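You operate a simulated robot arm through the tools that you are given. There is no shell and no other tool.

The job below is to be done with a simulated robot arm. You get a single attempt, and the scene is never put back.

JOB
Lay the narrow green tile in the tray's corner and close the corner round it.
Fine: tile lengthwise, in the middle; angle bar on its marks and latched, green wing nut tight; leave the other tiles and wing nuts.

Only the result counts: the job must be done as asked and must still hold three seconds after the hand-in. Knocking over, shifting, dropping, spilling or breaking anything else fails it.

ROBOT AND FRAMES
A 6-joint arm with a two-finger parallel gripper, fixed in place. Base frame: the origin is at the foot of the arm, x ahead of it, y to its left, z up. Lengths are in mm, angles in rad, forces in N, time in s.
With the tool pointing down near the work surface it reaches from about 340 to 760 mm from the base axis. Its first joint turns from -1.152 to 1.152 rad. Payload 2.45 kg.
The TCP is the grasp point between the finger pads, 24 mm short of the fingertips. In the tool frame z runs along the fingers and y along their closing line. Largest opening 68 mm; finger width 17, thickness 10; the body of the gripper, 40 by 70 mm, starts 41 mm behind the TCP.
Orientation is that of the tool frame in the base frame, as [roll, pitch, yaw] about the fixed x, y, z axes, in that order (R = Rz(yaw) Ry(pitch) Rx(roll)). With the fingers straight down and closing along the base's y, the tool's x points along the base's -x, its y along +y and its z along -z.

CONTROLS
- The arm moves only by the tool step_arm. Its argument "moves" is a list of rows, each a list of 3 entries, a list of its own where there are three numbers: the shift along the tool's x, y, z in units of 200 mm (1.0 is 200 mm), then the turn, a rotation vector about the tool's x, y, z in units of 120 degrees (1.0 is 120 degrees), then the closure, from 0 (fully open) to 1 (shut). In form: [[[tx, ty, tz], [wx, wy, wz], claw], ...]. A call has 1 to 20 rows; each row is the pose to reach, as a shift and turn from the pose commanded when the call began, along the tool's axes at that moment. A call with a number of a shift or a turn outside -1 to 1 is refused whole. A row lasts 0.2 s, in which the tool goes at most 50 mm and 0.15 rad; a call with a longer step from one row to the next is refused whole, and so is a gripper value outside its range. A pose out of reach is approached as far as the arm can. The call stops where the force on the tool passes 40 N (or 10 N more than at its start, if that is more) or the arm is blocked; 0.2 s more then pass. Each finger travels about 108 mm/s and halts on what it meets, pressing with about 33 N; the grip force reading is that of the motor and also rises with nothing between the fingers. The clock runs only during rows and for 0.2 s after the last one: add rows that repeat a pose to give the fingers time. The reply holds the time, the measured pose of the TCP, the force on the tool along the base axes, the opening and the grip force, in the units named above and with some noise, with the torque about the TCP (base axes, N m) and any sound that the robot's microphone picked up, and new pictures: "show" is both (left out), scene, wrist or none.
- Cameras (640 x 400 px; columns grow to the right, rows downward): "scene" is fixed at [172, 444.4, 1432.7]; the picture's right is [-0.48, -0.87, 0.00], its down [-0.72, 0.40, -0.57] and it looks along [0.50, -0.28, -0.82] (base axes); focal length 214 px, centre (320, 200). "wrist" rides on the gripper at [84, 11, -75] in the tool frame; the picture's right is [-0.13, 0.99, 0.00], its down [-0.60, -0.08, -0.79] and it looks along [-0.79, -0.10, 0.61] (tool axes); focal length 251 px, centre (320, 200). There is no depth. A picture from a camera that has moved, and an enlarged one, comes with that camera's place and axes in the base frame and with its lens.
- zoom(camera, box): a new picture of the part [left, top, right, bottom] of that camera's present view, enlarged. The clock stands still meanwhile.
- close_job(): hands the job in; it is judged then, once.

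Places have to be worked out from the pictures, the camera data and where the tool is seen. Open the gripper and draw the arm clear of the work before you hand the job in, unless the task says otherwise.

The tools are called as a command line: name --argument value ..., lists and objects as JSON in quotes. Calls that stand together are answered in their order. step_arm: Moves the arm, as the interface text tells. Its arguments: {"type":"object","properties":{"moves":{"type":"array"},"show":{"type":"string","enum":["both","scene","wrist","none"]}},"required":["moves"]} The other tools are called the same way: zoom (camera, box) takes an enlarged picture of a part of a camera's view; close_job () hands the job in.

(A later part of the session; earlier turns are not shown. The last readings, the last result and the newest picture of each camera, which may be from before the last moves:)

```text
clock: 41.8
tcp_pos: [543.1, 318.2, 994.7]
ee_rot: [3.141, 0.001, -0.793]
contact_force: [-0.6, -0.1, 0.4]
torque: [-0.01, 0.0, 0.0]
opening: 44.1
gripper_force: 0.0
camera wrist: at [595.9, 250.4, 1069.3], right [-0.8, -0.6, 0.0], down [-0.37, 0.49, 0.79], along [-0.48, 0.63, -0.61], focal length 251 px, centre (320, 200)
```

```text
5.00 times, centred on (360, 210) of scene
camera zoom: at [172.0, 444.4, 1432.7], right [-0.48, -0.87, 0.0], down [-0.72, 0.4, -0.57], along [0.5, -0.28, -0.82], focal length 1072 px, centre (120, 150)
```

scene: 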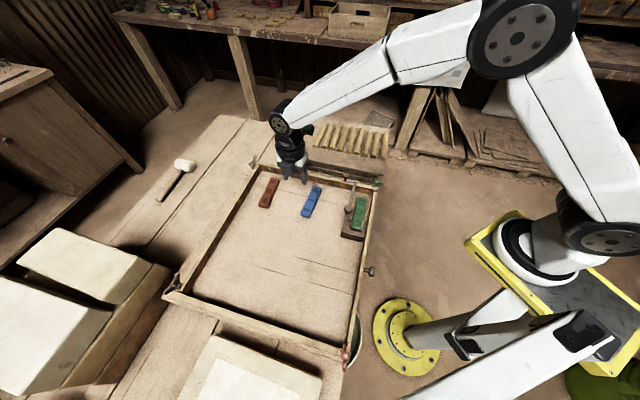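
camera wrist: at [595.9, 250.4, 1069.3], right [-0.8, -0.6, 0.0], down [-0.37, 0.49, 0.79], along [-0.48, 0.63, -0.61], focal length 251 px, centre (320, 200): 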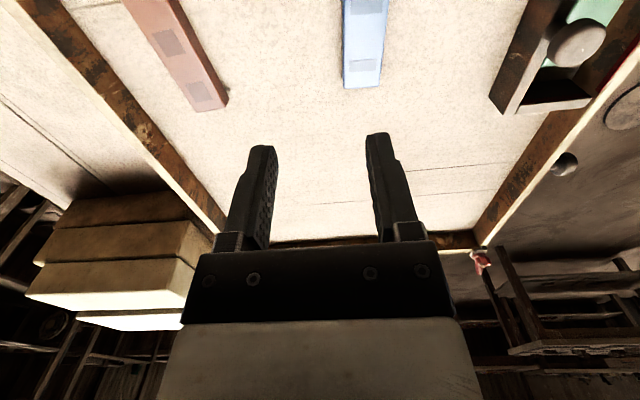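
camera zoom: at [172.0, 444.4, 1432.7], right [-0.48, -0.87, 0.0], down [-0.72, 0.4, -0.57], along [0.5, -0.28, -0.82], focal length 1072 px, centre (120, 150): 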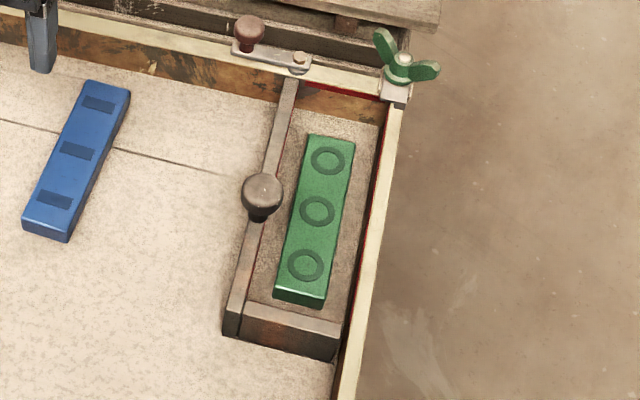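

The tile and bar sit perfectly on the marks, and the bar's free end meets the far wall right under the lever pivot. Next is the lever: pivot at about (515, 118), knob at about (543, 141). I'll hover above the knob with the fingers turned across the lever.

step_arm --moves '[[[0.053, 0.052, 0], [0, 0, 0.0623], 0.35], [[0.105, 0.103, 0], [0, 0, 0.1245], 0.35], [[0.158, 0.155, 0], [0, 0, 0.1868], 0.35], [[0.21, 0.207, 0], [0, 0, 0.249], 0.35], [[0.263, 0.258, 0], [0, 0, 0.3113], 0.35], [[0.315, 0.31, 0], [0, 0, 0.3735], 0.35], [[0.368, 0.362, 0], [0, 0, 0.4358], 0.35], [[0.42, 0.413, 0], [0, 0, 0.498], 0.35], [[0.473, 0.465, 0], [0, 0, 0.56], 0.35], [[0.525, 0.517, 0], [0, 0, 0.6225], 0.35], [[0.578, 0.568, 0], [0, 0, 0.6848], 0.35], [[0.63, 0.62, 0.05], [0, 0, 0.747], 0.35], [[0.63, 0.62, 0.1], [0, 0, 0.747], 0.35], [[0.63, 0.62, 0.1], [0, 0, 0.747], 0.35]]'

zoom --camera "wrist" --box '[208, 20, 432, 160]'

zoom --camera "scene" --box '[320, 150, 400, 200]'

```text
clock: 44.8
tcp_pos: [545.2, 141.4, 976.1]
ee_rot: [3.141, 0.003, -2.358]
contact_force: [-1.0, -0.2, -0.4]
torque: [-0.02, -0.01, 0.0]
opening: 44.2
gripper_force: 0.1
camera wrist: at [478.9, 88.6, 1049.5], right [-0.61, 0.79, 0.0], down [0.48, 0.37, 0.79], along [0.63, 0.48, -0.61], focal length 251 px, centre (320, 200)
```

scene: 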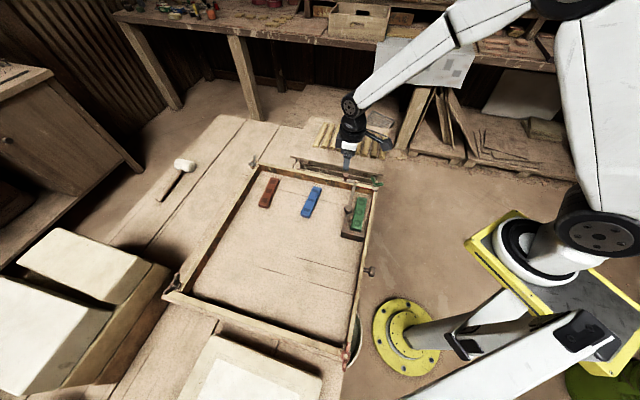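
wrist: 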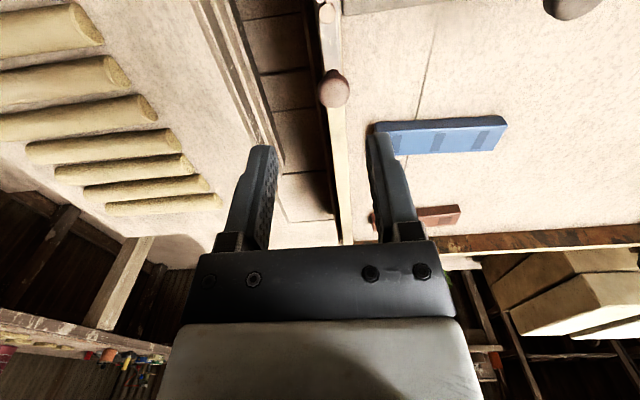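

```text
2.86 times, centred on (320, 90) of wrist
camera zoom: at [478.9, 88.6, 1049.5], right [-0.61, 0.79, 0.0], down [0.48, 0.37, 0.79], along [0.63, 0.48, -0.61], focal length 718 px, centre (320, 514)
```

zoom: 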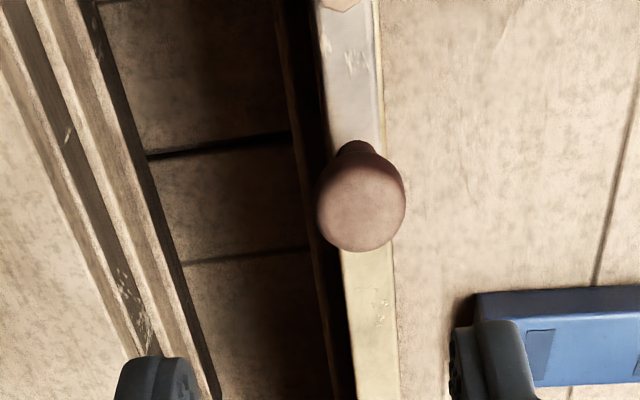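

```text
8.00 times, centred on (360, 175) of scene
camera zoom: at [172.0, 444.4, 1432.7], right [-0.48, -0.87, 0.0], down [-0.72, 0.4, -0.57], along [0.5, -0.28, -0.82], focal length 1716 px, centre (0, 400)
```

zoom: 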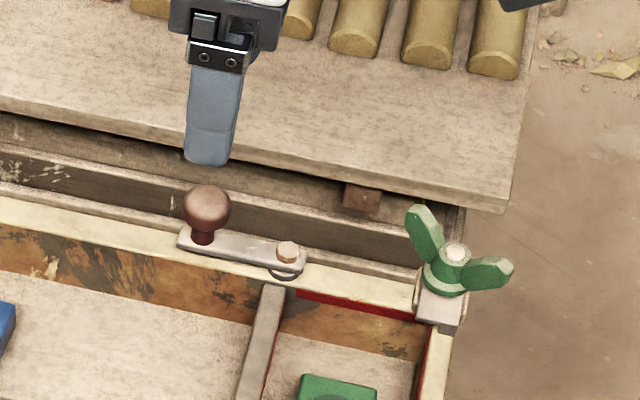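

The lever knob is about 18.5 mm across, centred near (537.5, 145) at z≈903, with its plate top at z≈882. I'll shift over it, narrow the opening and descend partway.

step_arm --moves '[[[0.0135, 0.0445, 0], [0, 0, 0], 0.42], [[0.0135, 0.0445, 0.1], [0, 0, 0], 0.42], [[0.0135, 0.0445, 0.2], [0, 0, 0], 0.42], [[0.0135, 0.0445, 0.25], [0, 0, 0], 0.42], [[0.0135, 0.0445, 0.25], [0, 0, 0], 0.42]]' --show "wrist"

zoom --camera "scene" --box '[320, 150, 400, 200]'

zoom --camera "wrist" --box '[208, 60, 432, 200]'

```text
clock: 46.0
tcp_pos: [536.4, 145.5, 924.7]
ee_rot: [3.141, 0.002, -2.356]
contact_force: [0.5, 0.0, 0.4]
torque: [0.0, 0.05, -0.03]
opening: 39.4
gripper_force: 0.0
camera wrist: at [470.0, 93.2, 999.3], right [-0.61, 0.79, 0.0], down [0.48, 0.37, 0.79], along [0.63, 0.48, -0.61], focal length 251 px, centre (320, 200)
```

wrist: 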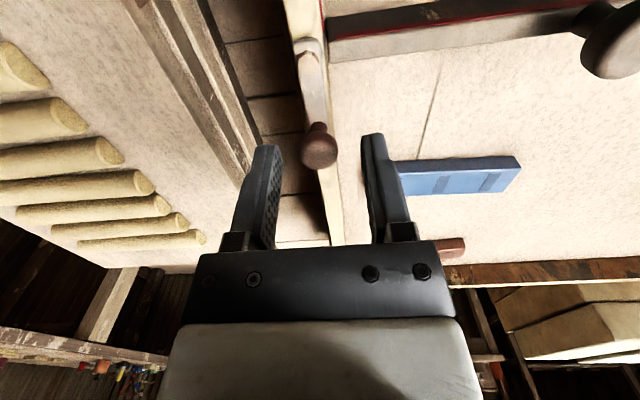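

```text
8.00 times, centred on (360, 175) of scene
camera zoom: at [172.0, 444.4, 1432.7], right [-0.48, -0.87, 0.0], down [-0.72, 0.4, -0.57], along [0.5, -0.28, -0.82], focal length 1716 px, centre (0, 400)
```

zoom: 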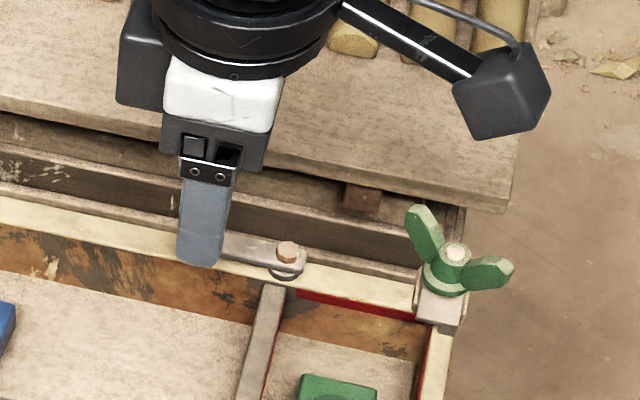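

```text
2.86 times, centred on (320, 130) of wrist
camera zoom: at [470.0, 93.2, 999.3], right [-0.61, 0.79, 0.0], down [0.48, 0.37, 0.79], along [0.63, 0.48, -0.61], focal length 718 px, centre (320, 400)
```

zoom: 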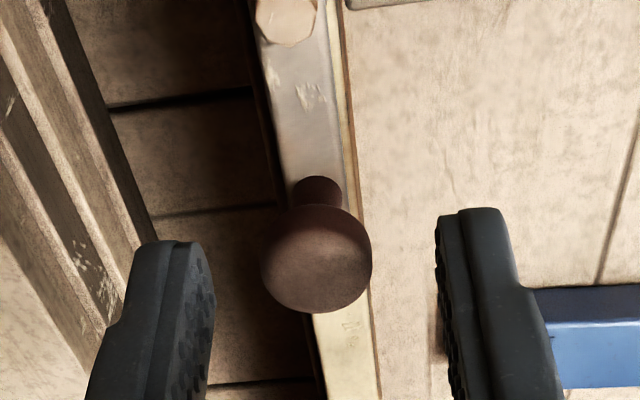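

The knob is centred between the fingers. I'll descend to TCP ≈907 (tips just above the lever plate) and close on the cap.

step_arm --moves '[[[0, 0, 0.04], [0, 0, 0], 0.42], [[0, 0, 0.07], [0, 0, 0], 0.42], [[0, 0, 0.083], [0, 0, 0], 0.42], [[0, 0, 0.083], [0, 0, 0], 0.42], [[0, 0, 0.083], [0, 0, 0], 0.6], [[0, 0, 0.083], [0, 0, 0], 0.75], [[0, 0, 0.083], [0, 0, 0], 0.95], [[0, 0, 0.083], [0, 0, 0], 0.95]]' --show "wrist"

zoom --camera "scene" --box '[328, 155, 392, 195]'

zoom --camera "wrist" --box '[208, 60, 432, 200]'

```text
clock: 47.8
tcp_pos: [536.3, 144.6, 909.8]
ee_rot: [-3.141, 0.002, -2.357]
contact_force: [1.8, 0.9, -2.7]
torque: [0.09, -0.09, 0.02]
opening: 19.3
gripper_force: 37.0
camera wrist: at [469.5, 92.9, 983.4], right [-0.61, 0.79, 0.0], down [0.48, 0.37, 0.79], along [0.63, 0.48, -0.61], focal length 251 px, centre (320, 200)
```

wrist: 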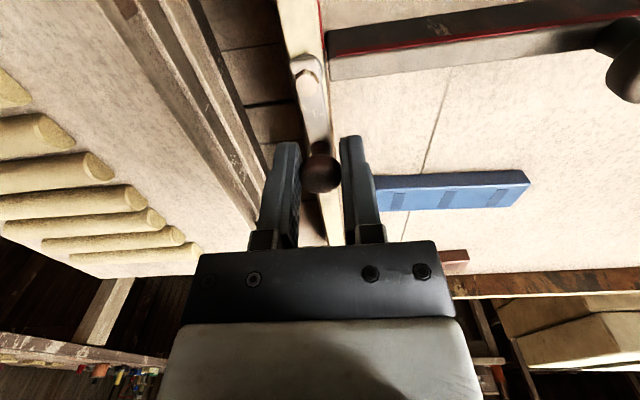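

```text
10.00 times, centred on (360, 175) of scene
camera zoom: at [172.1, 444.5, 1432.6], right [-0.48, -0.87, 0.0], down [-0.72, 0.4, -0.57], along [0.5, -0.28, -0.82], focal length 2145 px, centre (-80, 450)
```

zoom: 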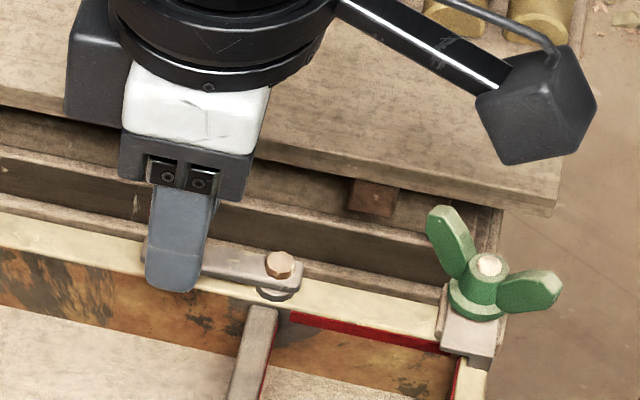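

```text
2.86 times, centred on (320, 130) of wrist
camera zoom: at [469.5, 92.9, 983.4], right [-0.61, 0.79, 0.0], down [0.48, 0.37, 0.79], along [0.63, 0.48, -0.61], focal length 718 px, centre (320, 400)
```

zoom: 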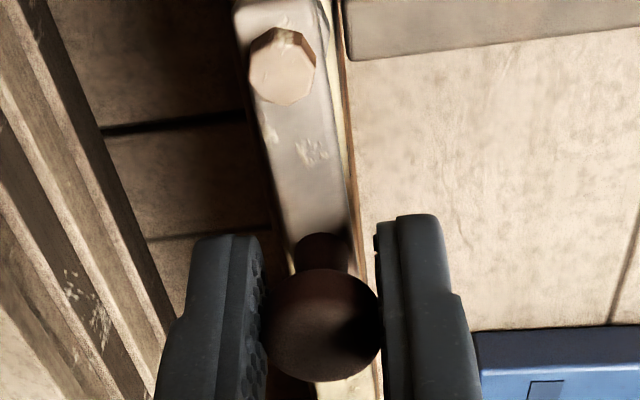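

The knob is gripped at 19.3 mm. The pivot is at about (512.7, 120), so the radius is about 34.4 mm. I'll swing it counter-clockwise over the bar along an arc, starting with 40°.

step_arm --moves '[[[0.00167, 0.02394, 0], [0, 0, -0.0667], 0.95], [[0.00666, 0.0474, 0], [0, 0, -0.1333], 0.95], [[0.01487, 0.06996, 0], [0, 0, -0.2], 0.95], [[0.02614, 0.09115, 0], [0, 0, -0.2667], 0.95], [[0.04024, 0.11056, 0], [0, 0, -0.3333], 0.95]]'

zoom --camera "scene" --box '[328, 155, 392, 195]'

```text
clock: 49.0
tcp_pos: [513.8, 154.6, 909.1]
ee_rot: [-3.141, 0.001, -1.656]
contact_force: [3.2, -9.4, -2.3]
torque: [-0.04, -0.05, 0.11]
opening: 19.3
gripper_force: 36.9
camera wrist: at [496.5, 71.1, 983.5], right [-0.98, 0.21, 0.0], down [0.13, 0.6, 0.79], along [0.17, 0.77, -0.61], focal length 251 px, centre (320, 200)
```

scene: 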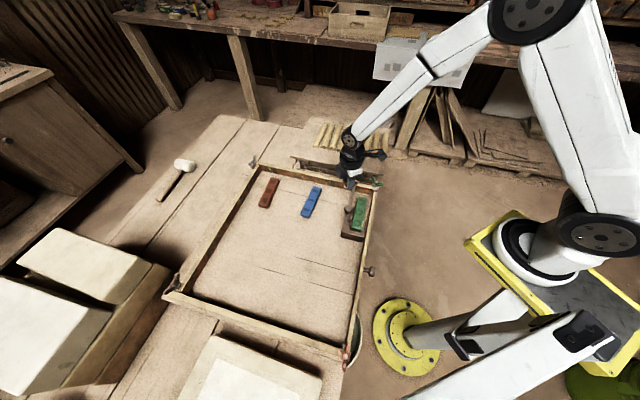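
wrist: 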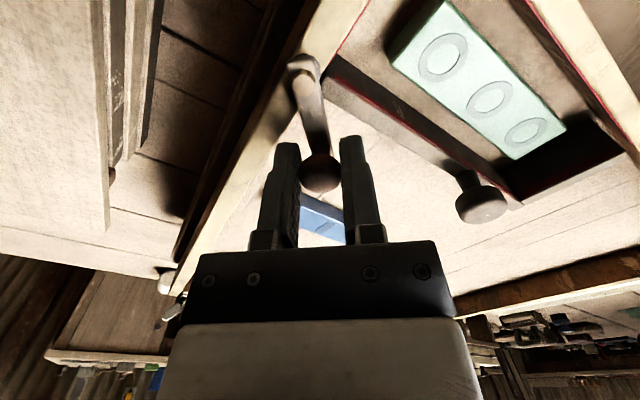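

```text
10.00 times, centred on (360, 175) of scene
camera zoom: at [172.2, 444.2, 1432.7], right [-0.48, -0.87, 0.0], down [-0.72, 0.4, -0.57], along [0.5, -0.28, -0.82], focal length 2145 px, centre (-80, 450)
```

zoom: 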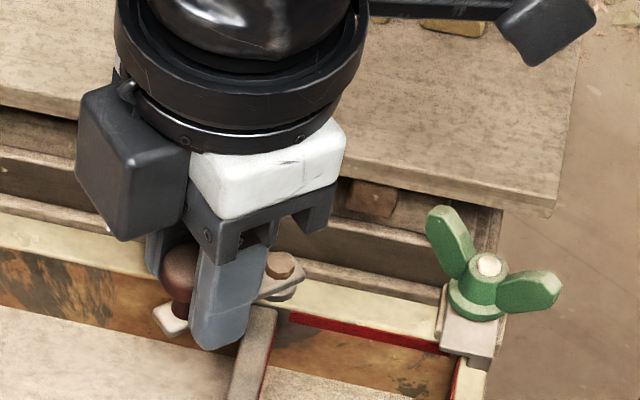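

The lever swings smoothly, at 40° with modest force. I'll continue the remaining ~50°.

step_arm --moves '[[[0.0035, 0.02394, 0], [0, 0, -0.0667], 0.95], [[0.0085, 0.0474, 0], [0, 0, -0.1333], 0.95], [[0.0167, 0.06996, 0], [0, 0, -0.2], 0.95], [[0.028, 0.09115, 0], [0, 0, -0.2667], 0.95], [[0.0421, 0.11056, 0], [0, 0, -0.3333], 0.95], [[0.0588, 0.12782, 0], [0, 0, -0.4], 0.95], [[0.0634, 0.13176, 0], [0, 0, -0.4167], 0.95]]'

zoom --camera "scene" --box '[328, 160, 392, 200]'

zoom --camera "wrist" --box '[208, 20, 432, 160]'

```text
clock: 50.6
tcp_pos: [488.4, 145.1, 910.0]
ee_rot: [-3.138, -0.003, -0.784]
contact_force: [18.7, -13.3, -15.4]
torque: [-0.1, -0.17, -0.05]
opening: 19.1
gripper_force: 37.1
camera wrist: at [540.7, 77.4, 983.8], right [-0.79, -0.61, 0.0], down [-0.38, 0.48, 0.79], along [-0.48, 0.63, -0.61], focal length 251 px, centre (320, 200)
```

scene: 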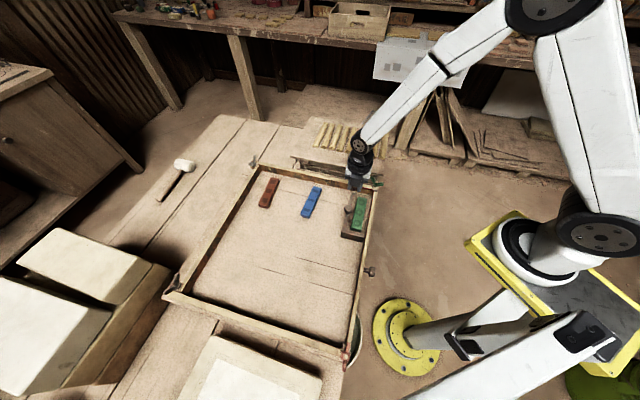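
wrist: 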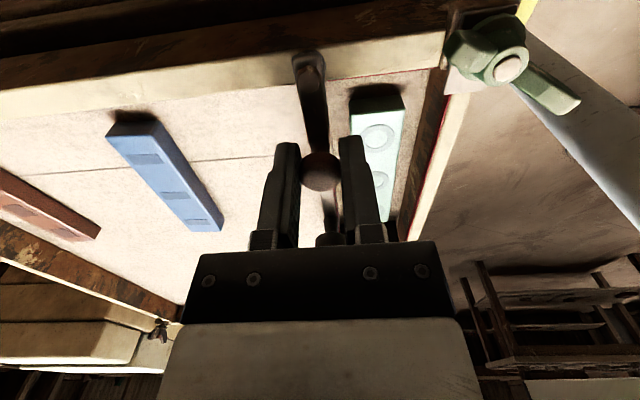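

```text
10.00 times, centred on (360, 180) of scene
camera zoom: at [172.8, 444.2, 1432.6], right [-0.48, -0.87, 0.0], down [-0.72, 0.4, -0.57], along [0.5, -0.28, -0.82], focal length 2145 px, centre (-80, 400)
```

zoom: 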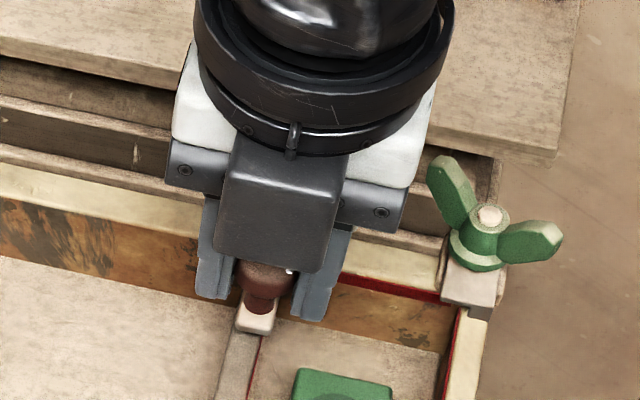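

```text
2.86 times, centred on (320, 90) of wrist
camera zoom: at [540.7, 77.4, 983.8], right [-0.79, -0.61, 0.0], down [-0.38, 0.48, 0.79], along [-0.48, 0.63, -0.61], focal length 718 px, centre (320, 514)
```

zoom: 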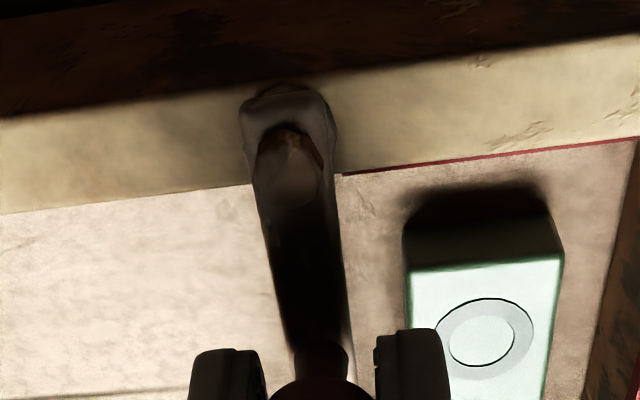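

The lever is now over the bar (90° swung), with some radial and vertical preload. I'll ease toward the pivot, then release and back off upward to inspect.

step_arm --moves '[[[0.005, 0, 0.003], [0, 0, 0], 0.95], [[0.005, 0, 0.003], [0, 0, 0], 0.95]]' --show "none"

```text
clock: 51.2
tcp_pos: [487.9, 145.5, 910.5]
ee_rot: [-3.138, -0.002, -0.785]
contact_force: [11.2, 0.1, 1.9]
torque: [-0.01, -0.12, 0.1]
opening: 19.2
gripper_force: 37.0
```

There is a slight residual of 8 N against further rotation. I'll nudge 3° more to see whether it's at a stop.

step_arm --moves '[[[0, 0.0045, 0], [0, 0, -0.0125], 0.95], [[0.0002, 0.009, 0], [0, 0, -0.025], 0.95], [[0.0002, 0.009, 0], [0, 0, -0.025], 0.95]]' --show "none"

zoom --camera "scene" --box '[328, 160, 392, 200]'

```text
clock: 52.0
tcp_pos: [488.3, 146.0, 909.3]
ee_rot: [-3.136, -0.002, -0.731]
contact_force: [5.6, 22.7, 12.5]
torque: [0.51, 0.09, -0.03]
opening: 18.9
gripper_force: 36.3
```

```text
10.00 times, centred on (360, 180) of scene
camera zoom: at [171.9, 445.0, 1432.5], right [-0.48, -0.87, 0.0], down [-0.72, 0.4, -0.57], along [0.5, -0.28, -0.82], focal length 2145 px, centre (-80, 400)
```

zoom: 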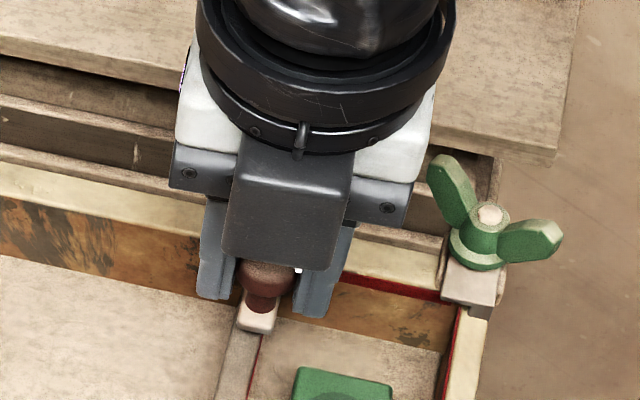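

The force climbs to about 20 N with no motion, so the lever is at its stop. I'll relax the preload, open and lift away.

step_arm --moves '[[[0, -0.006, 0], [0, 0, 0.015], 0.95], [[0, -0.007, 0], [0, 0, 0.02], 0.7], [[0, -0.007, 0], [0, 0, 0.02], 0.5], [[0, -0.007, 0], [0, 0, 0.02], 0.42], [[0, -0.007, -0.05], [0, 0, 0.02], 0.42], [[0, -0.007, -0.2], [0, 0, 0.02], 0.42], [[0, -0.007, -0.4], [0, 0, 0.02], 0.42]]' --show "wrist"

zoom --camera "wrist" --box '[208, 0, 432, 140]'

zoom --camera "wrist" --box '[400, 0, 528, 80]'

zoom --camera "scene" --box '[328, 160, 392, 200]'

```text
clock: 53.6
tcp_pos: [487.6, 143.2, 988.6]
ee_rot: [-3.141, 0.0, -0.774]
contact_force: [-0.1, 0.5, -0.4]
torque: [0.0, 0.0, 0.02]
opening: 39.3
gripper_force: 0.0
camera wrist: at [541.3, 77.1, 1063.1], right [-0.79, -0.62, 0.0], down [-0.38, 0.48, 0.79], along [-0.49, 0.62, -0.61], focal length 251 px, centre (320, 200)
```

wrist: 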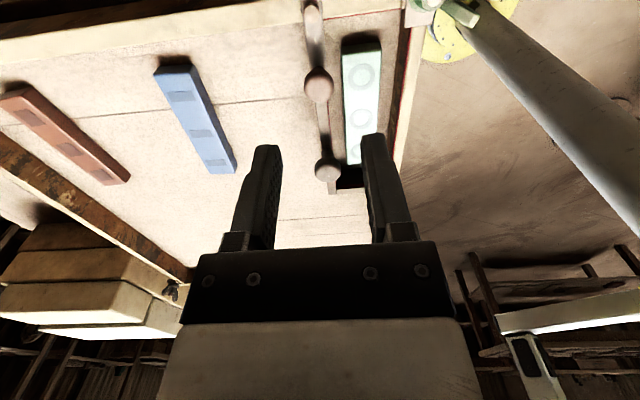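

```text
2.86 times, centred on (320, 70) of wrist
camera zoom: at [541.3, 77.1, 1063.1], right [-0.79, -0.62, 0.0], down [-0.38, 0.48, 0.79], along [-0.49, 0.62, -0.61], focal length 718 px, centre (320, 571)
```

zoom: 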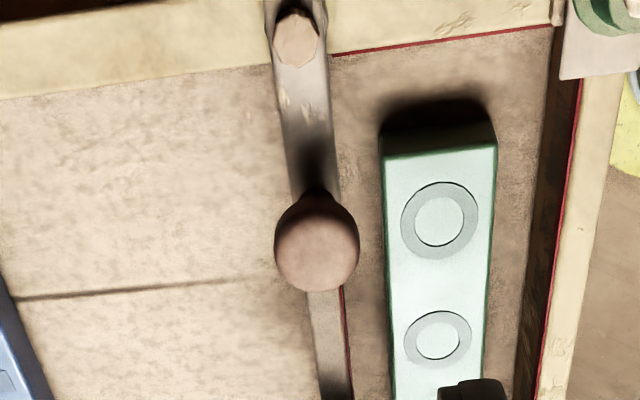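

```text
5.00 times, centred on (464, 40) of wrist
camera zoom: at [541.3, 77.1, 1063.1], right [-0.79, -0.62, 0.0], down [-0.38, 0.48, 0.79], along [-0.49, 0.62, -0.61], focal length 1257 px, centre (-400, 1000)
```

zoom: 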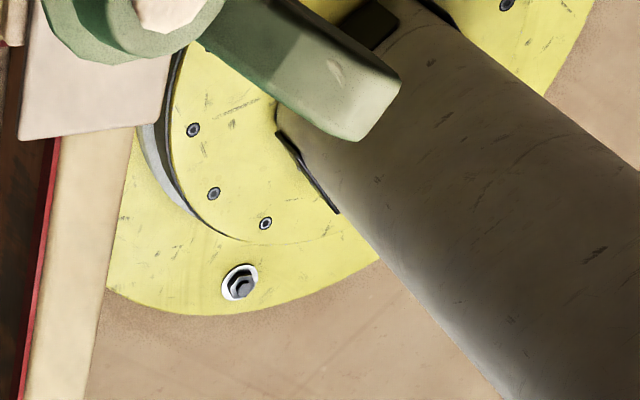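

```text
10.00 times, centred on (360, 180) of scene
camera zoom: at [172.0, 444.4, 1432.7], right [-0.48, -0.87, 0.0], down [-0.72, 0.4, -0.57], along [0.5, -0.28, -0.82], focal length 2145 px, centre (-80, 400)
```

zoom: 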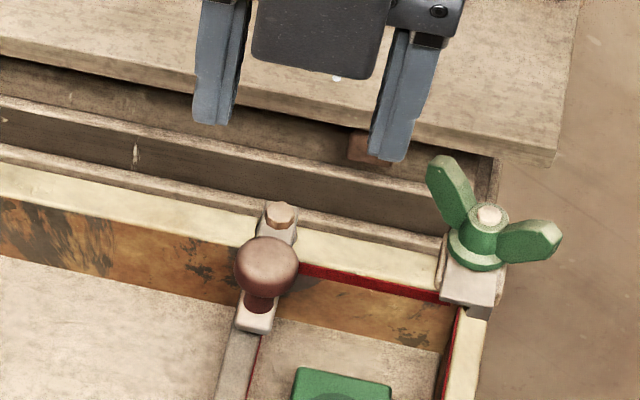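

The lever now lies over the bar at its stop. Next is the green wing nut: its stud is at about (468, 72.6), top z≈902, with wing tips at about z 915 along a line 16° from x. I'll move above it, turning so the fingers can straddle one wing.

step_arm --moves '[[[0, 0, 0], [0, 0, 0.0663], 0.4], [[0.015, 0.018, 0], [0, 0, 0.1327], 0.4], [[0.03, 0.036, 0], [0, 0, 0.199], 0.4], [[0.045, 0.054, 0], [0, 0, 0.2653], 0.4], [[0.06, 0.072, 0], [0, 0, 0.3317], 0.4], [[0.075, 0.09, 0], [0, 0, 0.398], 0.4], [[0.09, 0.107, 0], [0, 0, 0.4643], 0.4], [[0.105, 0.125, 0], [0, 0, 0.5307], 0.4], [[0.12, 0.143, 0], [0, 0, 0.597], 0.4], [[0.135, 0.161, 0], [0, 0, 0.6633], 0.4], [[0.15, 0.179, 0], [0, 0, 0.7297], 0.4], [[0.165, 0.197, 0], [0, 0, 0.796], 0.4], [[0.18, 0.215, 0], [0, 0, 0.8623], 0.4], [[0.195, 0.235, 0], [0, 0, 0.9287], 0.4], [[0.214, 0.255, 0.05], [0, 0, 0.995], 0.4], [[0.214, 0.255, 0.05], [0, 0, 0.995], 0.4]]'

zoom --camera "wrist" --box '[224, 20, 416, 140]'

zoom --camera "scene" --box '[352, 160, 400, 190]'

```text
clock: 57.0
tcp_pos: [482.5, 78.0, 978.3]
ee_rot: [-3.141, 0.001, -2.86]
contact_force: [0.8, -0.1, -1.1]
torque: [-0.02, 0.03, -0.01]
opening: 40.6
gripper_force: 0.0
camera wrist: at [398.9, 64.8, 1052.5], right [-0.15, 0.99, 0.0], down [0.6, 0.09, 0.79], along [0.78, 0.12, -0.61], focal length 251 px, centre (320, 200)
```

scene: 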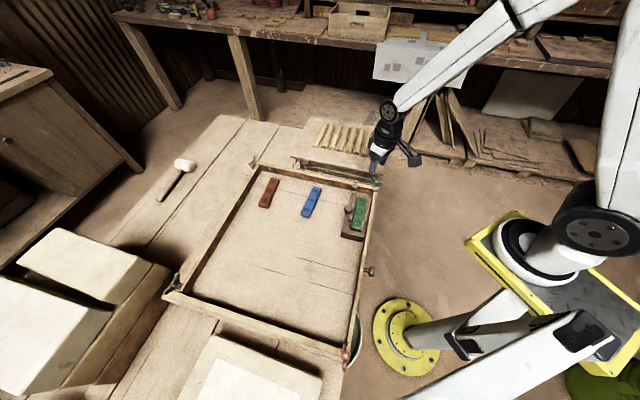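
wrist: 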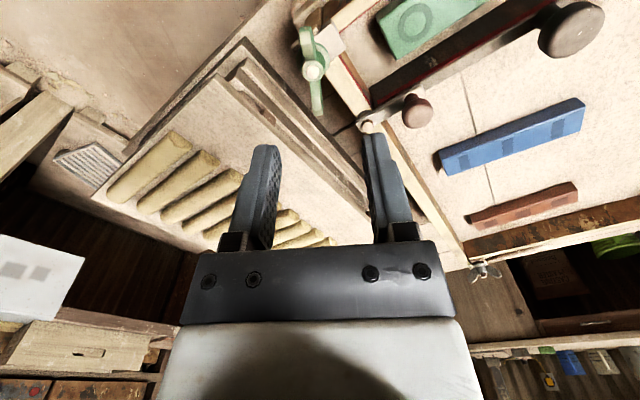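

```text
3.33 times, centred on (320, 80) of wrist
camera zoom: at [398.9, 64.8, 1052.5], right [-0.15, 0.99, 0.0], down [0.6, 0.09, 0.79], along [0.78, 0.12, -0.61], focal length 838 px, centre (320, 600)
```

zoom: 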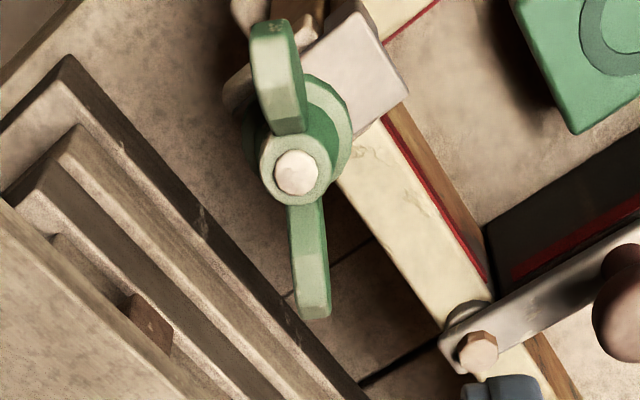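

```text
13.33 times, centred on (376, 175) of scene
camera zoom: at [172.0, 444.4, 1432.7], right [-0.48, -0.87, 0.0], down [-0.72, 0.4, -0.57], along [0.5, -0.28, -0.82], focal length 2860 px, centre (-427, 533)
```

zoom: 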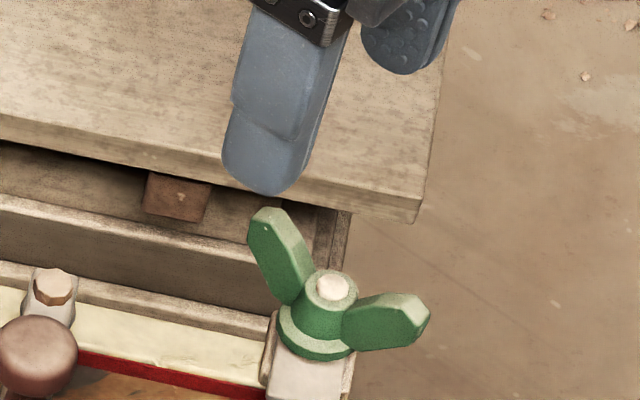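

From above, the stud is at about (470.3, 71) and the wings at 15.5°, so I'm aligned to within half a degree. I'll shift over wing A's middle and descend partway.

step_arm --moves '[[[-0.009, -0.0165, 0], [0, 0, 0], 0.5], [[-0.009, -0.0165, 0.15], [0, 0, 0], 0.5], [[-0.009, -0.0165, 0.25], [0, 0, 0], 0.5], [[-0.009, -0.0165, 0.29], [0, 0, 0], 0.5], [[-0.009, -0.0165, 0.29], [0, 0, 0], 0.5]]' --show "wrist"

zoom --camera "wrist" --box '[224, 80, 416, 200]'

zoom --camera "scene" --box '[352, 160, 400, 190]'

```text
clock: 58.2
tcp_pos: [484.4, 75.6, 920.2]
ee_rot: [3.141, 0.0, -2.858]
contact_force: [-0.4, 0.1, -1.2]
torque: [-0.02, -0.02, -0.01]
opening: 33.9
gripper_force: 0.2
camera wrist: at [401.9, 62.1, 993.4], right [-0.15, 0.99, 0.0], down [0.6, 0.09, 0.79], along [0.78, 0.12, -0.61], focal length 251 px, centre (320, 200)
```

wrist: 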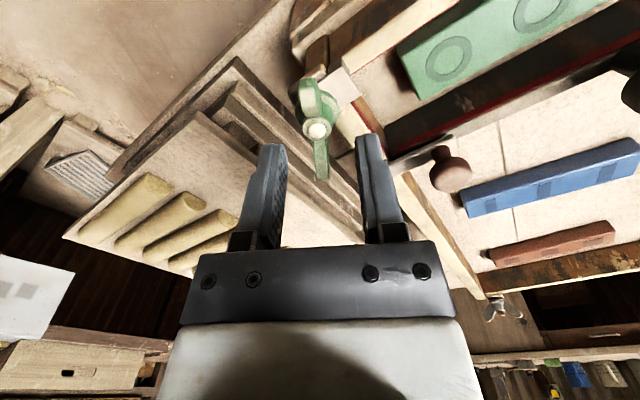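

```text
3.33 times, centred on (320, 140) of wrist
camera zoom: at [401.9, 62.1, 993.4], right [-0.15, 0.99, 0.0], down [0.6, 0.09, 0.79], along [0.78, 0.12, -0.61], focal length 838 px, centre (320, 400)
```

zoom: 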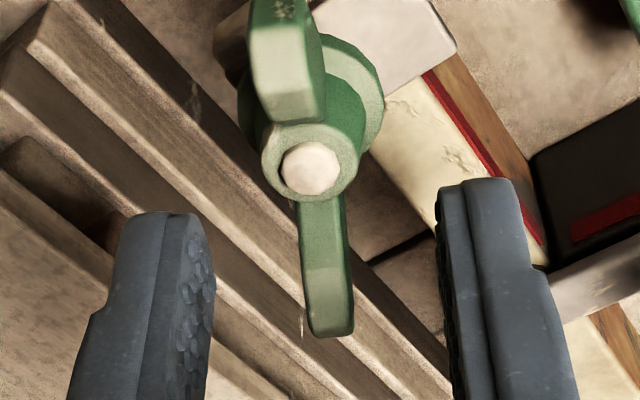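

```text
13.33 times, centred on (376, 175) of scene
camera zoom: at [172.0, 444.4, 1432.7], right [-0.48, -0.87, 0.0], down [-0.72, 0.4, -0.57], along [0.5, -0.28, -0.82], focal length 2860 px, centre (-427, 533)
```

zoom: 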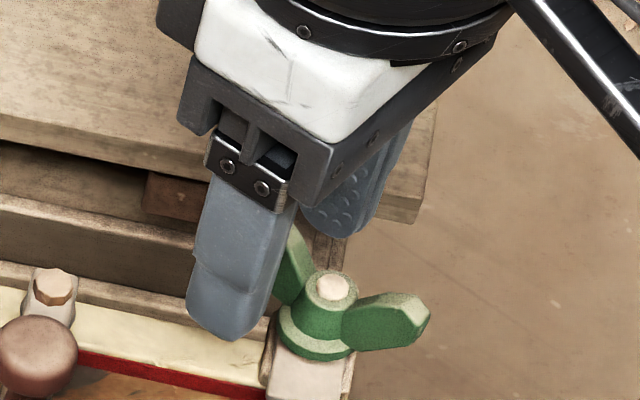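

Wing A is centred between the fingers. I'll descend 7 mm more and close on it.

step_arm --moves '[[[0, 0, 0.02], [0, 0, 0], 0.5], [[0, 0, 0.035], [0, 0, 0], 0.5], [[0, 0, 0.035], [0, 0, 0], 0.7], [[0, 0, 0.035], [0, 0, 0], 0.85], [[0, 0, 0.035], [0, 0, 0], 1.0], [[0, 0, 0.035], [0, 0, 0], 1.0], [[0, 0, 0.035], [0, 0, 0], 1.0]]' --show "wrist"

zoom --camera "wrist" --box '[224, 80, 416, 200]'

zoom --camera "scene" --box '[352, 160, 400, 190]'

```text
clock: 59.8
tcp_pos: [485.8, 77.2, 913.6]
ee_rot: [-3.139, 0.004, -2.86]
contact_force: [13.7, 20.1, -8.9]
torque: [0.46, -0.58, -0.26]
opening: 6.6
gripper_force: 29.3
camera wrist: at [402.9, 63.0, 987.2], right [-0.15, 0.99, 0.0], down [0.6, 0.09, 0.8], along [0.79, 0.12, -0.6], focal length 251 px, centre (320, 200)
```

wrist: 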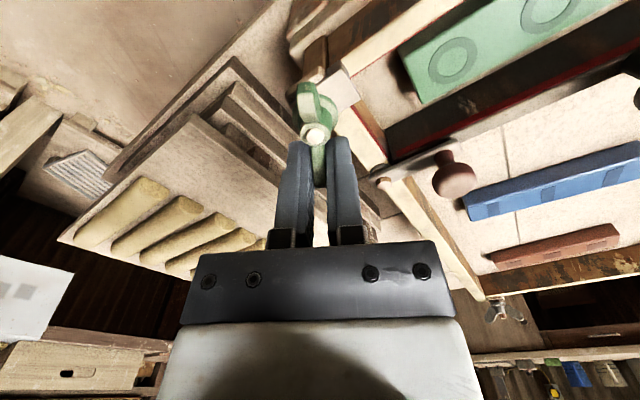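

```text
3.33 times, centred on (320, 140) of wrist
camera zoom: at [402.9, 63.0, 987.2], right [-0.15, 0.99, 0.0], down [0.6, 0.09, 0.8], along [0.79, 0.12, -0.6], focal length 838 px, centre (320, 400)
```

zoom: 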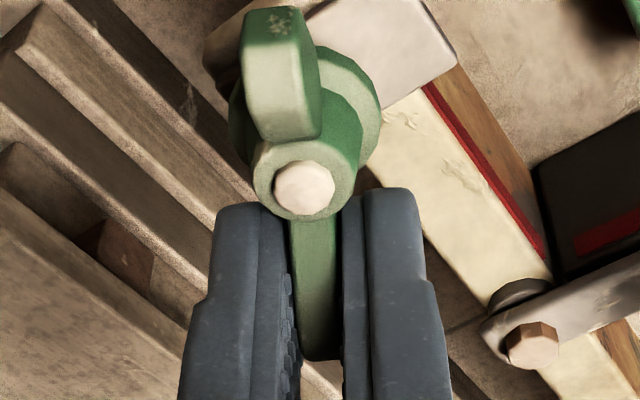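

```text
13.33 times, centred on (376, 175) of scene
camera zoom: at [172.5, 445.0, 1432.4], right [-0.48, -0.87, 0.0], down [-0.72, 0.4, -0.57], along [0.5, -0.28, -0.82], focal length 2860 px, centre (-427, 533)
```

zoom: 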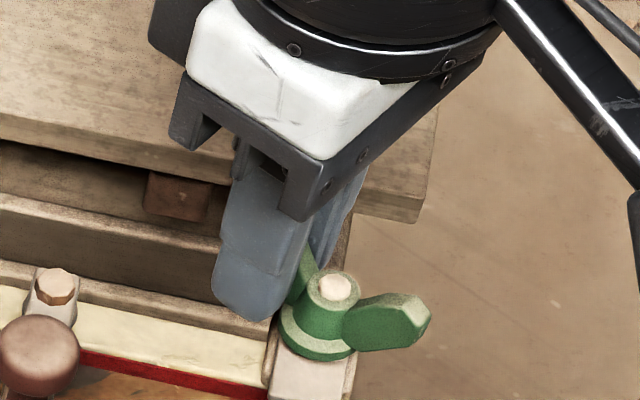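

Wing A is gripped (6.6 mm). I'll ease outward slightly and turn clockwise around the stud (r≈17.4 mm), watching the force.

step_arm --moves '[[[-0.004, 0, 0], [0, 0, 0], 1.0], [[-0.003, -0.0061, 0], [0, 0, 0.0333], 1.0], [[-0.003, -0.01218, 0], [0, 0, 0.0667], 1.0], [[-0.001, -0.0182, 0], [0, 0, 0.1], 1.0], [[0.0004, -0.02412, 0], [0, 0, 0.1333], 1.0]]' --show "wrist"

zoom --camera "scene" --box '[352, 160, 400, 190]'

```text
clock: 61.0
tcp_pos: [486.5, 70.7, 914.1]
ee_rot: [-3.141, 0.004, -3.139]
contact_force: [9.3, 30.4, 6.6]
torque: [0.69, 0.35, -0.48]
opening: 6.6
gripper_force: 29.0
camera wrist: at [403.5, 81.9, 987.4], right [0.13, 0.99, 0.0], down [0.6, -0.08, 0.8], along [0.79, -0.1, -0.61], focal length 251 px, centre (320, 200)
```

wrist: 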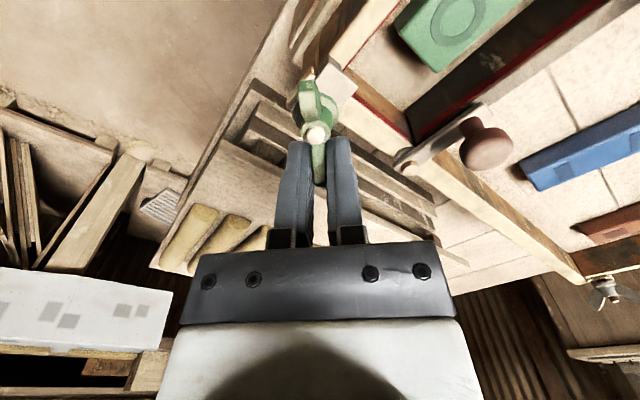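

```text
13.33 times, centred on (376, 175) of scene
camera zoom: at [172.2, 445.2, 1432.4], right [-0.48, -0.87, 0.0], down [-0.72, 0.4, -0.57], along [0.5, -0.28, -0.82], focal length 2860 px, centre (-427, 533)
```

zoom: 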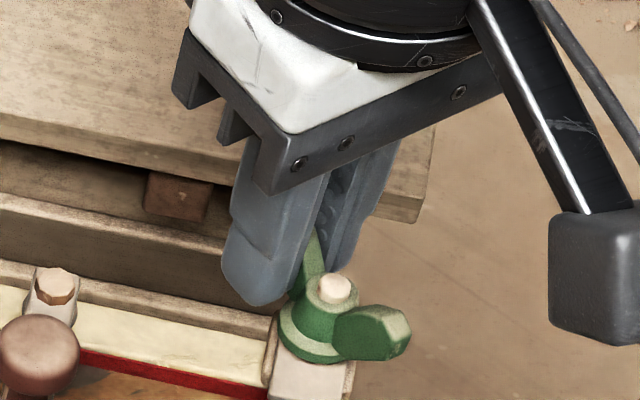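

The nut turns with the hand (16°). The wing sits about 1 mm off my grip line, causing the 30 N side load, so I'll correct that offset and continue clockwise another 40°.

step_arm --moves '[[[-0.002, 0.0065, 0], [0, 0, 0], 1.0], [[-0.00204, -0.00588, 0], [0, 0, 0.0667], 1.0], [[-0.0004, -0.01815, 0], [0, 0, 0.1333], 1.0], [[0.00301, -0.03006, 0], [0, 0, 0.2], 1.0], [[0.008, -0.04139, 0], [0, 0, 0.2667], 1.0], [[0.01453, -0.05191, 0], [0, 0, 0.3333], 1.0]]' --show "wrist"

zoom --camera "scene" --box '[352, 160, 400, 190]'

zoom --camera "wrist" --box '[224, 80, 416, 200]'

```text
clock: 62.4
tcp_pos: [482.5, 61.0, 914.1]
ee_rot: [-3.14, -0.002, 2.444]
contact_force: [1.1, 33.9, -6.1]
torque: [0.42, -0.39, -0.44]
opening: 6.3
gripper_force: 29.3
camera wrist: at [426.5, 122.5, 987.8], right [0.74, 0.68, 0.0], down [0.41, -0.45, 0.79], along [0.54, -0.58, -0.61], focal length 251 px, centre (320, 200)
```

wrist: 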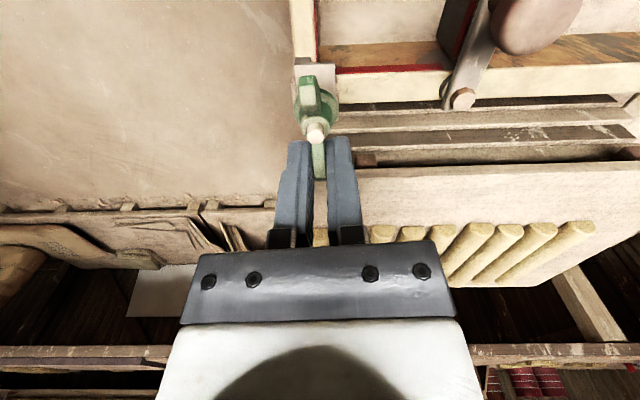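

```text
13.33 times, centred on (376, 175) of scene
camera zoom: at [172.1, 445.3, 1432.3], right [-0.48, -0.87, 0.0], down [-0.72, 0.4, -0.57], along [0.5, -0.28, -0.82], focal length 2860 px, centre (-427, 533)
```

zoom: 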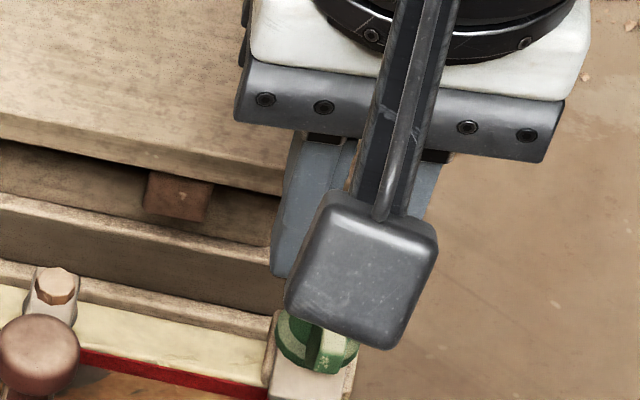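

```text
3.33 times, centred on (320, 140) of wrist
camera zoom: at [426.5, 122.5, 987.8], right [0.74, 0.68, 0.0], down [0.41, -0.45, 0.79], along [0.54, -0.58, -0.61], focal length 838 px, centre (320, 400)
```

zoom: 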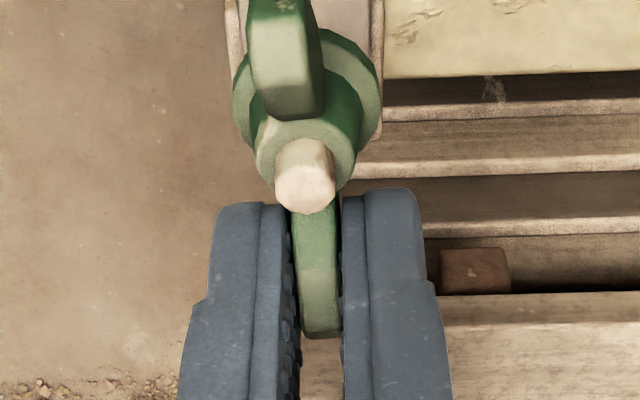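

The nut has turned 56° in total and the stud shows more above it, so it's tightening. The load is a +y side force, so my assumed centre is slightly off. I'll shift 1.5 mm in +y and read the force.

step_arm --moves '[[[0.0048, 0.00575, 0], [0, 0, 0], 1.0], [[0.0048, 0.00575, 0], [0, 0, 0], 1.0]]' --show "none"

```text
clock: 63.0
tcp_pos: [482.4, 60.2, 913.3]
ee_rot: [-3.139, -0.002, 2.445]
contact_force: [-2.7, 21.6, -5.9]
torque: [0.88, 0.18, -0.28]
opening: 6.4
gripper_force: 29.0
```

Compliance is about 8 N/mm, so the true centre is at the wing's measured position. I'll recentre the arc on that and continue 48° clockwise.

step_arm --moves '[[[0.0087, 0.0103, 0], [0, 0, 0], 1.0], [[0.00985, -0.00116, 0], [0, 0, 0.0667], 1.0], [[0.0126, -0.01234, 0], [0, 0, 0.1333], 1.0], [[0.01685, -0.02304, 0], [0, 0, 0.2], 1.0], [[0.02256, -0.03304, 0], [0, 0, 0.2667], 1.0], [[0.0296, -0.0421, 0], [0, 0, 0.3333], 1.0], [[0.0379, -0.0502, 0], [0, 0, 0.4], 1.0]]' --show "wrist"

zoom --camera "scene" --box '[352, 160, 400, 190]'

zoom --camera "wrist" --box '[224, 80, 416, 200]'

```text
clock: 64.0
tcp_pos: [481.5, 58.0, 913.6]
ee_rot: [3.132, 0.005, 2.044]
contact_force: [7.0, -4.4, -9.8]
torque: [-0.82, -0.05, 0.51]
opening: 10.6
gripper_force: 31.8
stopped in row 5: the force on the tool passed its limit at 44 N (the readings are from after the stop); the commanded pose is now the measured one
camera wrist: at [453.5, 137.8, 987.5], right [0.94, 0.34, 0.01], down [0.2, -0.57, 0.8], along [0.27, -0.75, -0.61], focal length 251 px, centre (320, 200)
```

wrist: 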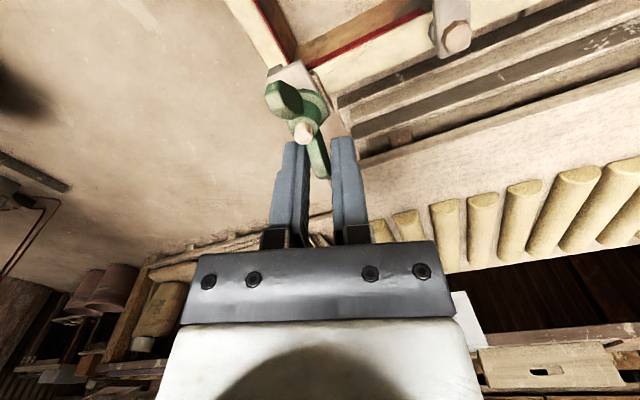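

```text
13.33 times, centred on (376, 175) of scene
camera zoom: at [172.3, 444.4, 1432.6], right [-0.48, -0.87, 0.0], down [-0.72, 0.4, -0.57], along [0.5, -0.28, -0.82], focal length 2860 px, centre (-427, 533)
```

zoom: 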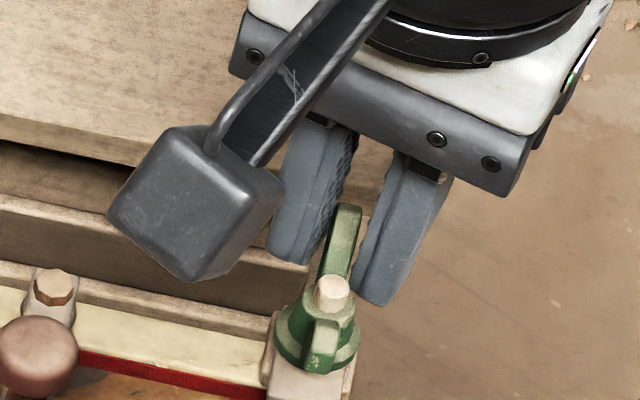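

```text
3.33 times, centred on (320, 140) of wrist
camera zoom: at [453.5, 137.8, 987.5], right [0.94, 0.34, 0.01], down [0.2, -0.57, 0.8], along [0.27, -0.75, -0.61], focal length 838 px, centre (320, 400)
```

zoom: 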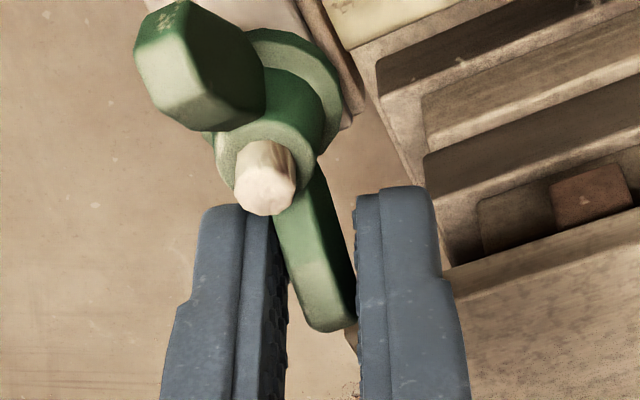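

The nut stopped turning at about −45° (60° from the start) while the hand twisted on, and the load limit tripped, which suggests a tight stop. I'll open, realign with the wing and re-grip to test it properly.

step_arm --moves '[[[0, 0, 0], [0, 0, 0], 0.75], [[0.002, 0.002, 0], [0, 0, -0.04], 0.6], [[0.0065, 0.005, 0], [0, 0, -0.1], 0.6], [[0.0065, 0.005, 0], [0, 0, -0.1525], 0.6], [[0.0065, 0.005, 0], [0, 0, -0.1525], 0.6]]' --show "wrist"

zoom --camera "wrist" --box '[224, 80, 416, 200]'

zoom --camera "scene" --box '[352, 160, 400, 190]'

```text
clock: 65.2
tcp_pos: [482.0, 60.7, 914.2]
ee_rot: [3.133, 0.008, 2.362]
contact_force: [0.8, 0.7, -0.2]
torque: [0.01, 0.0, -0.02]
opening: 27.1
gripper_force: 0.1
camera wrist: at [429.0, 127.1, 987.7], right [0.79, 0.62, 0.01], down [0.37, -0.48, 0.8], along [0.49, -0.62, -0.6], focal length 251 px, centre (320, 200)
```

wrist: 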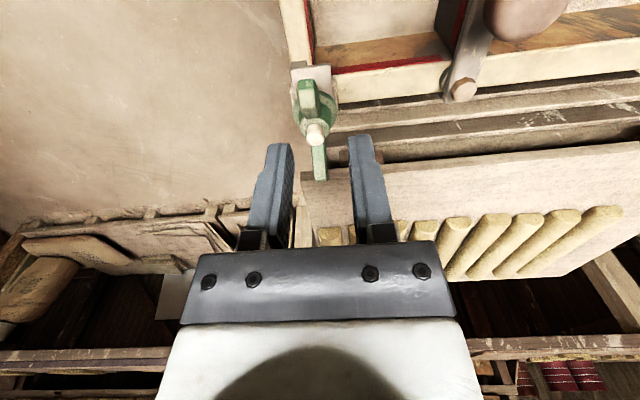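

```text
3.33 times, centred on (320, 140) of wrist
camera zoom: at [429.0, 127.1, 987.7], right [0.79, 0.62, 0.01], down [0.37, -0.48, 0.8], along [0.49, -0.62, -0.6], focal length 838 px, centre (320, 400)
```

zoom: 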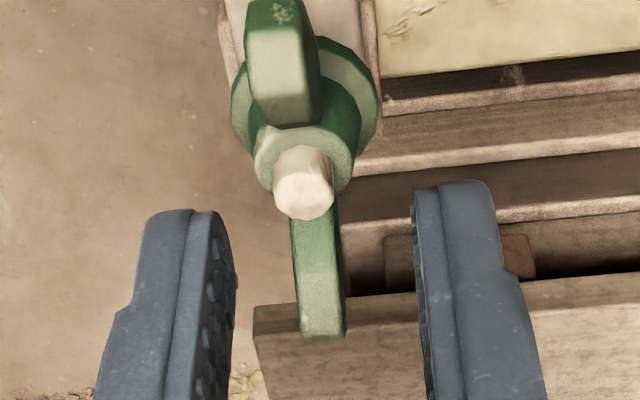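

```text
13.33 times, centred on (376, 175) of scene
camera zoom: at [172.0, 444.4, 1432.7], right [-0.48, -0.87, 0.0], down [-0.72, 0.4, -0.57], along [0.5, -0.28, -0.82], focal length 2860 px, centre (-427, 533)
```

zoom: 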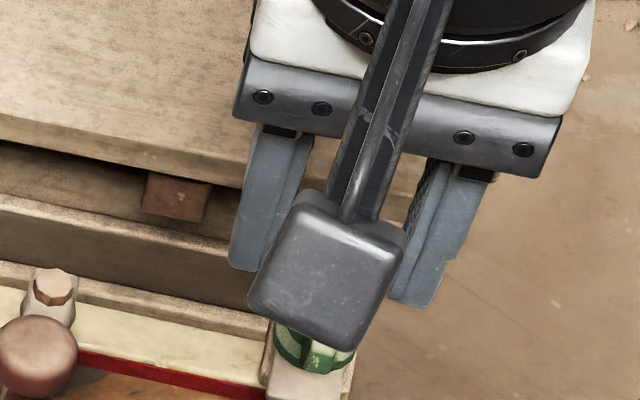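

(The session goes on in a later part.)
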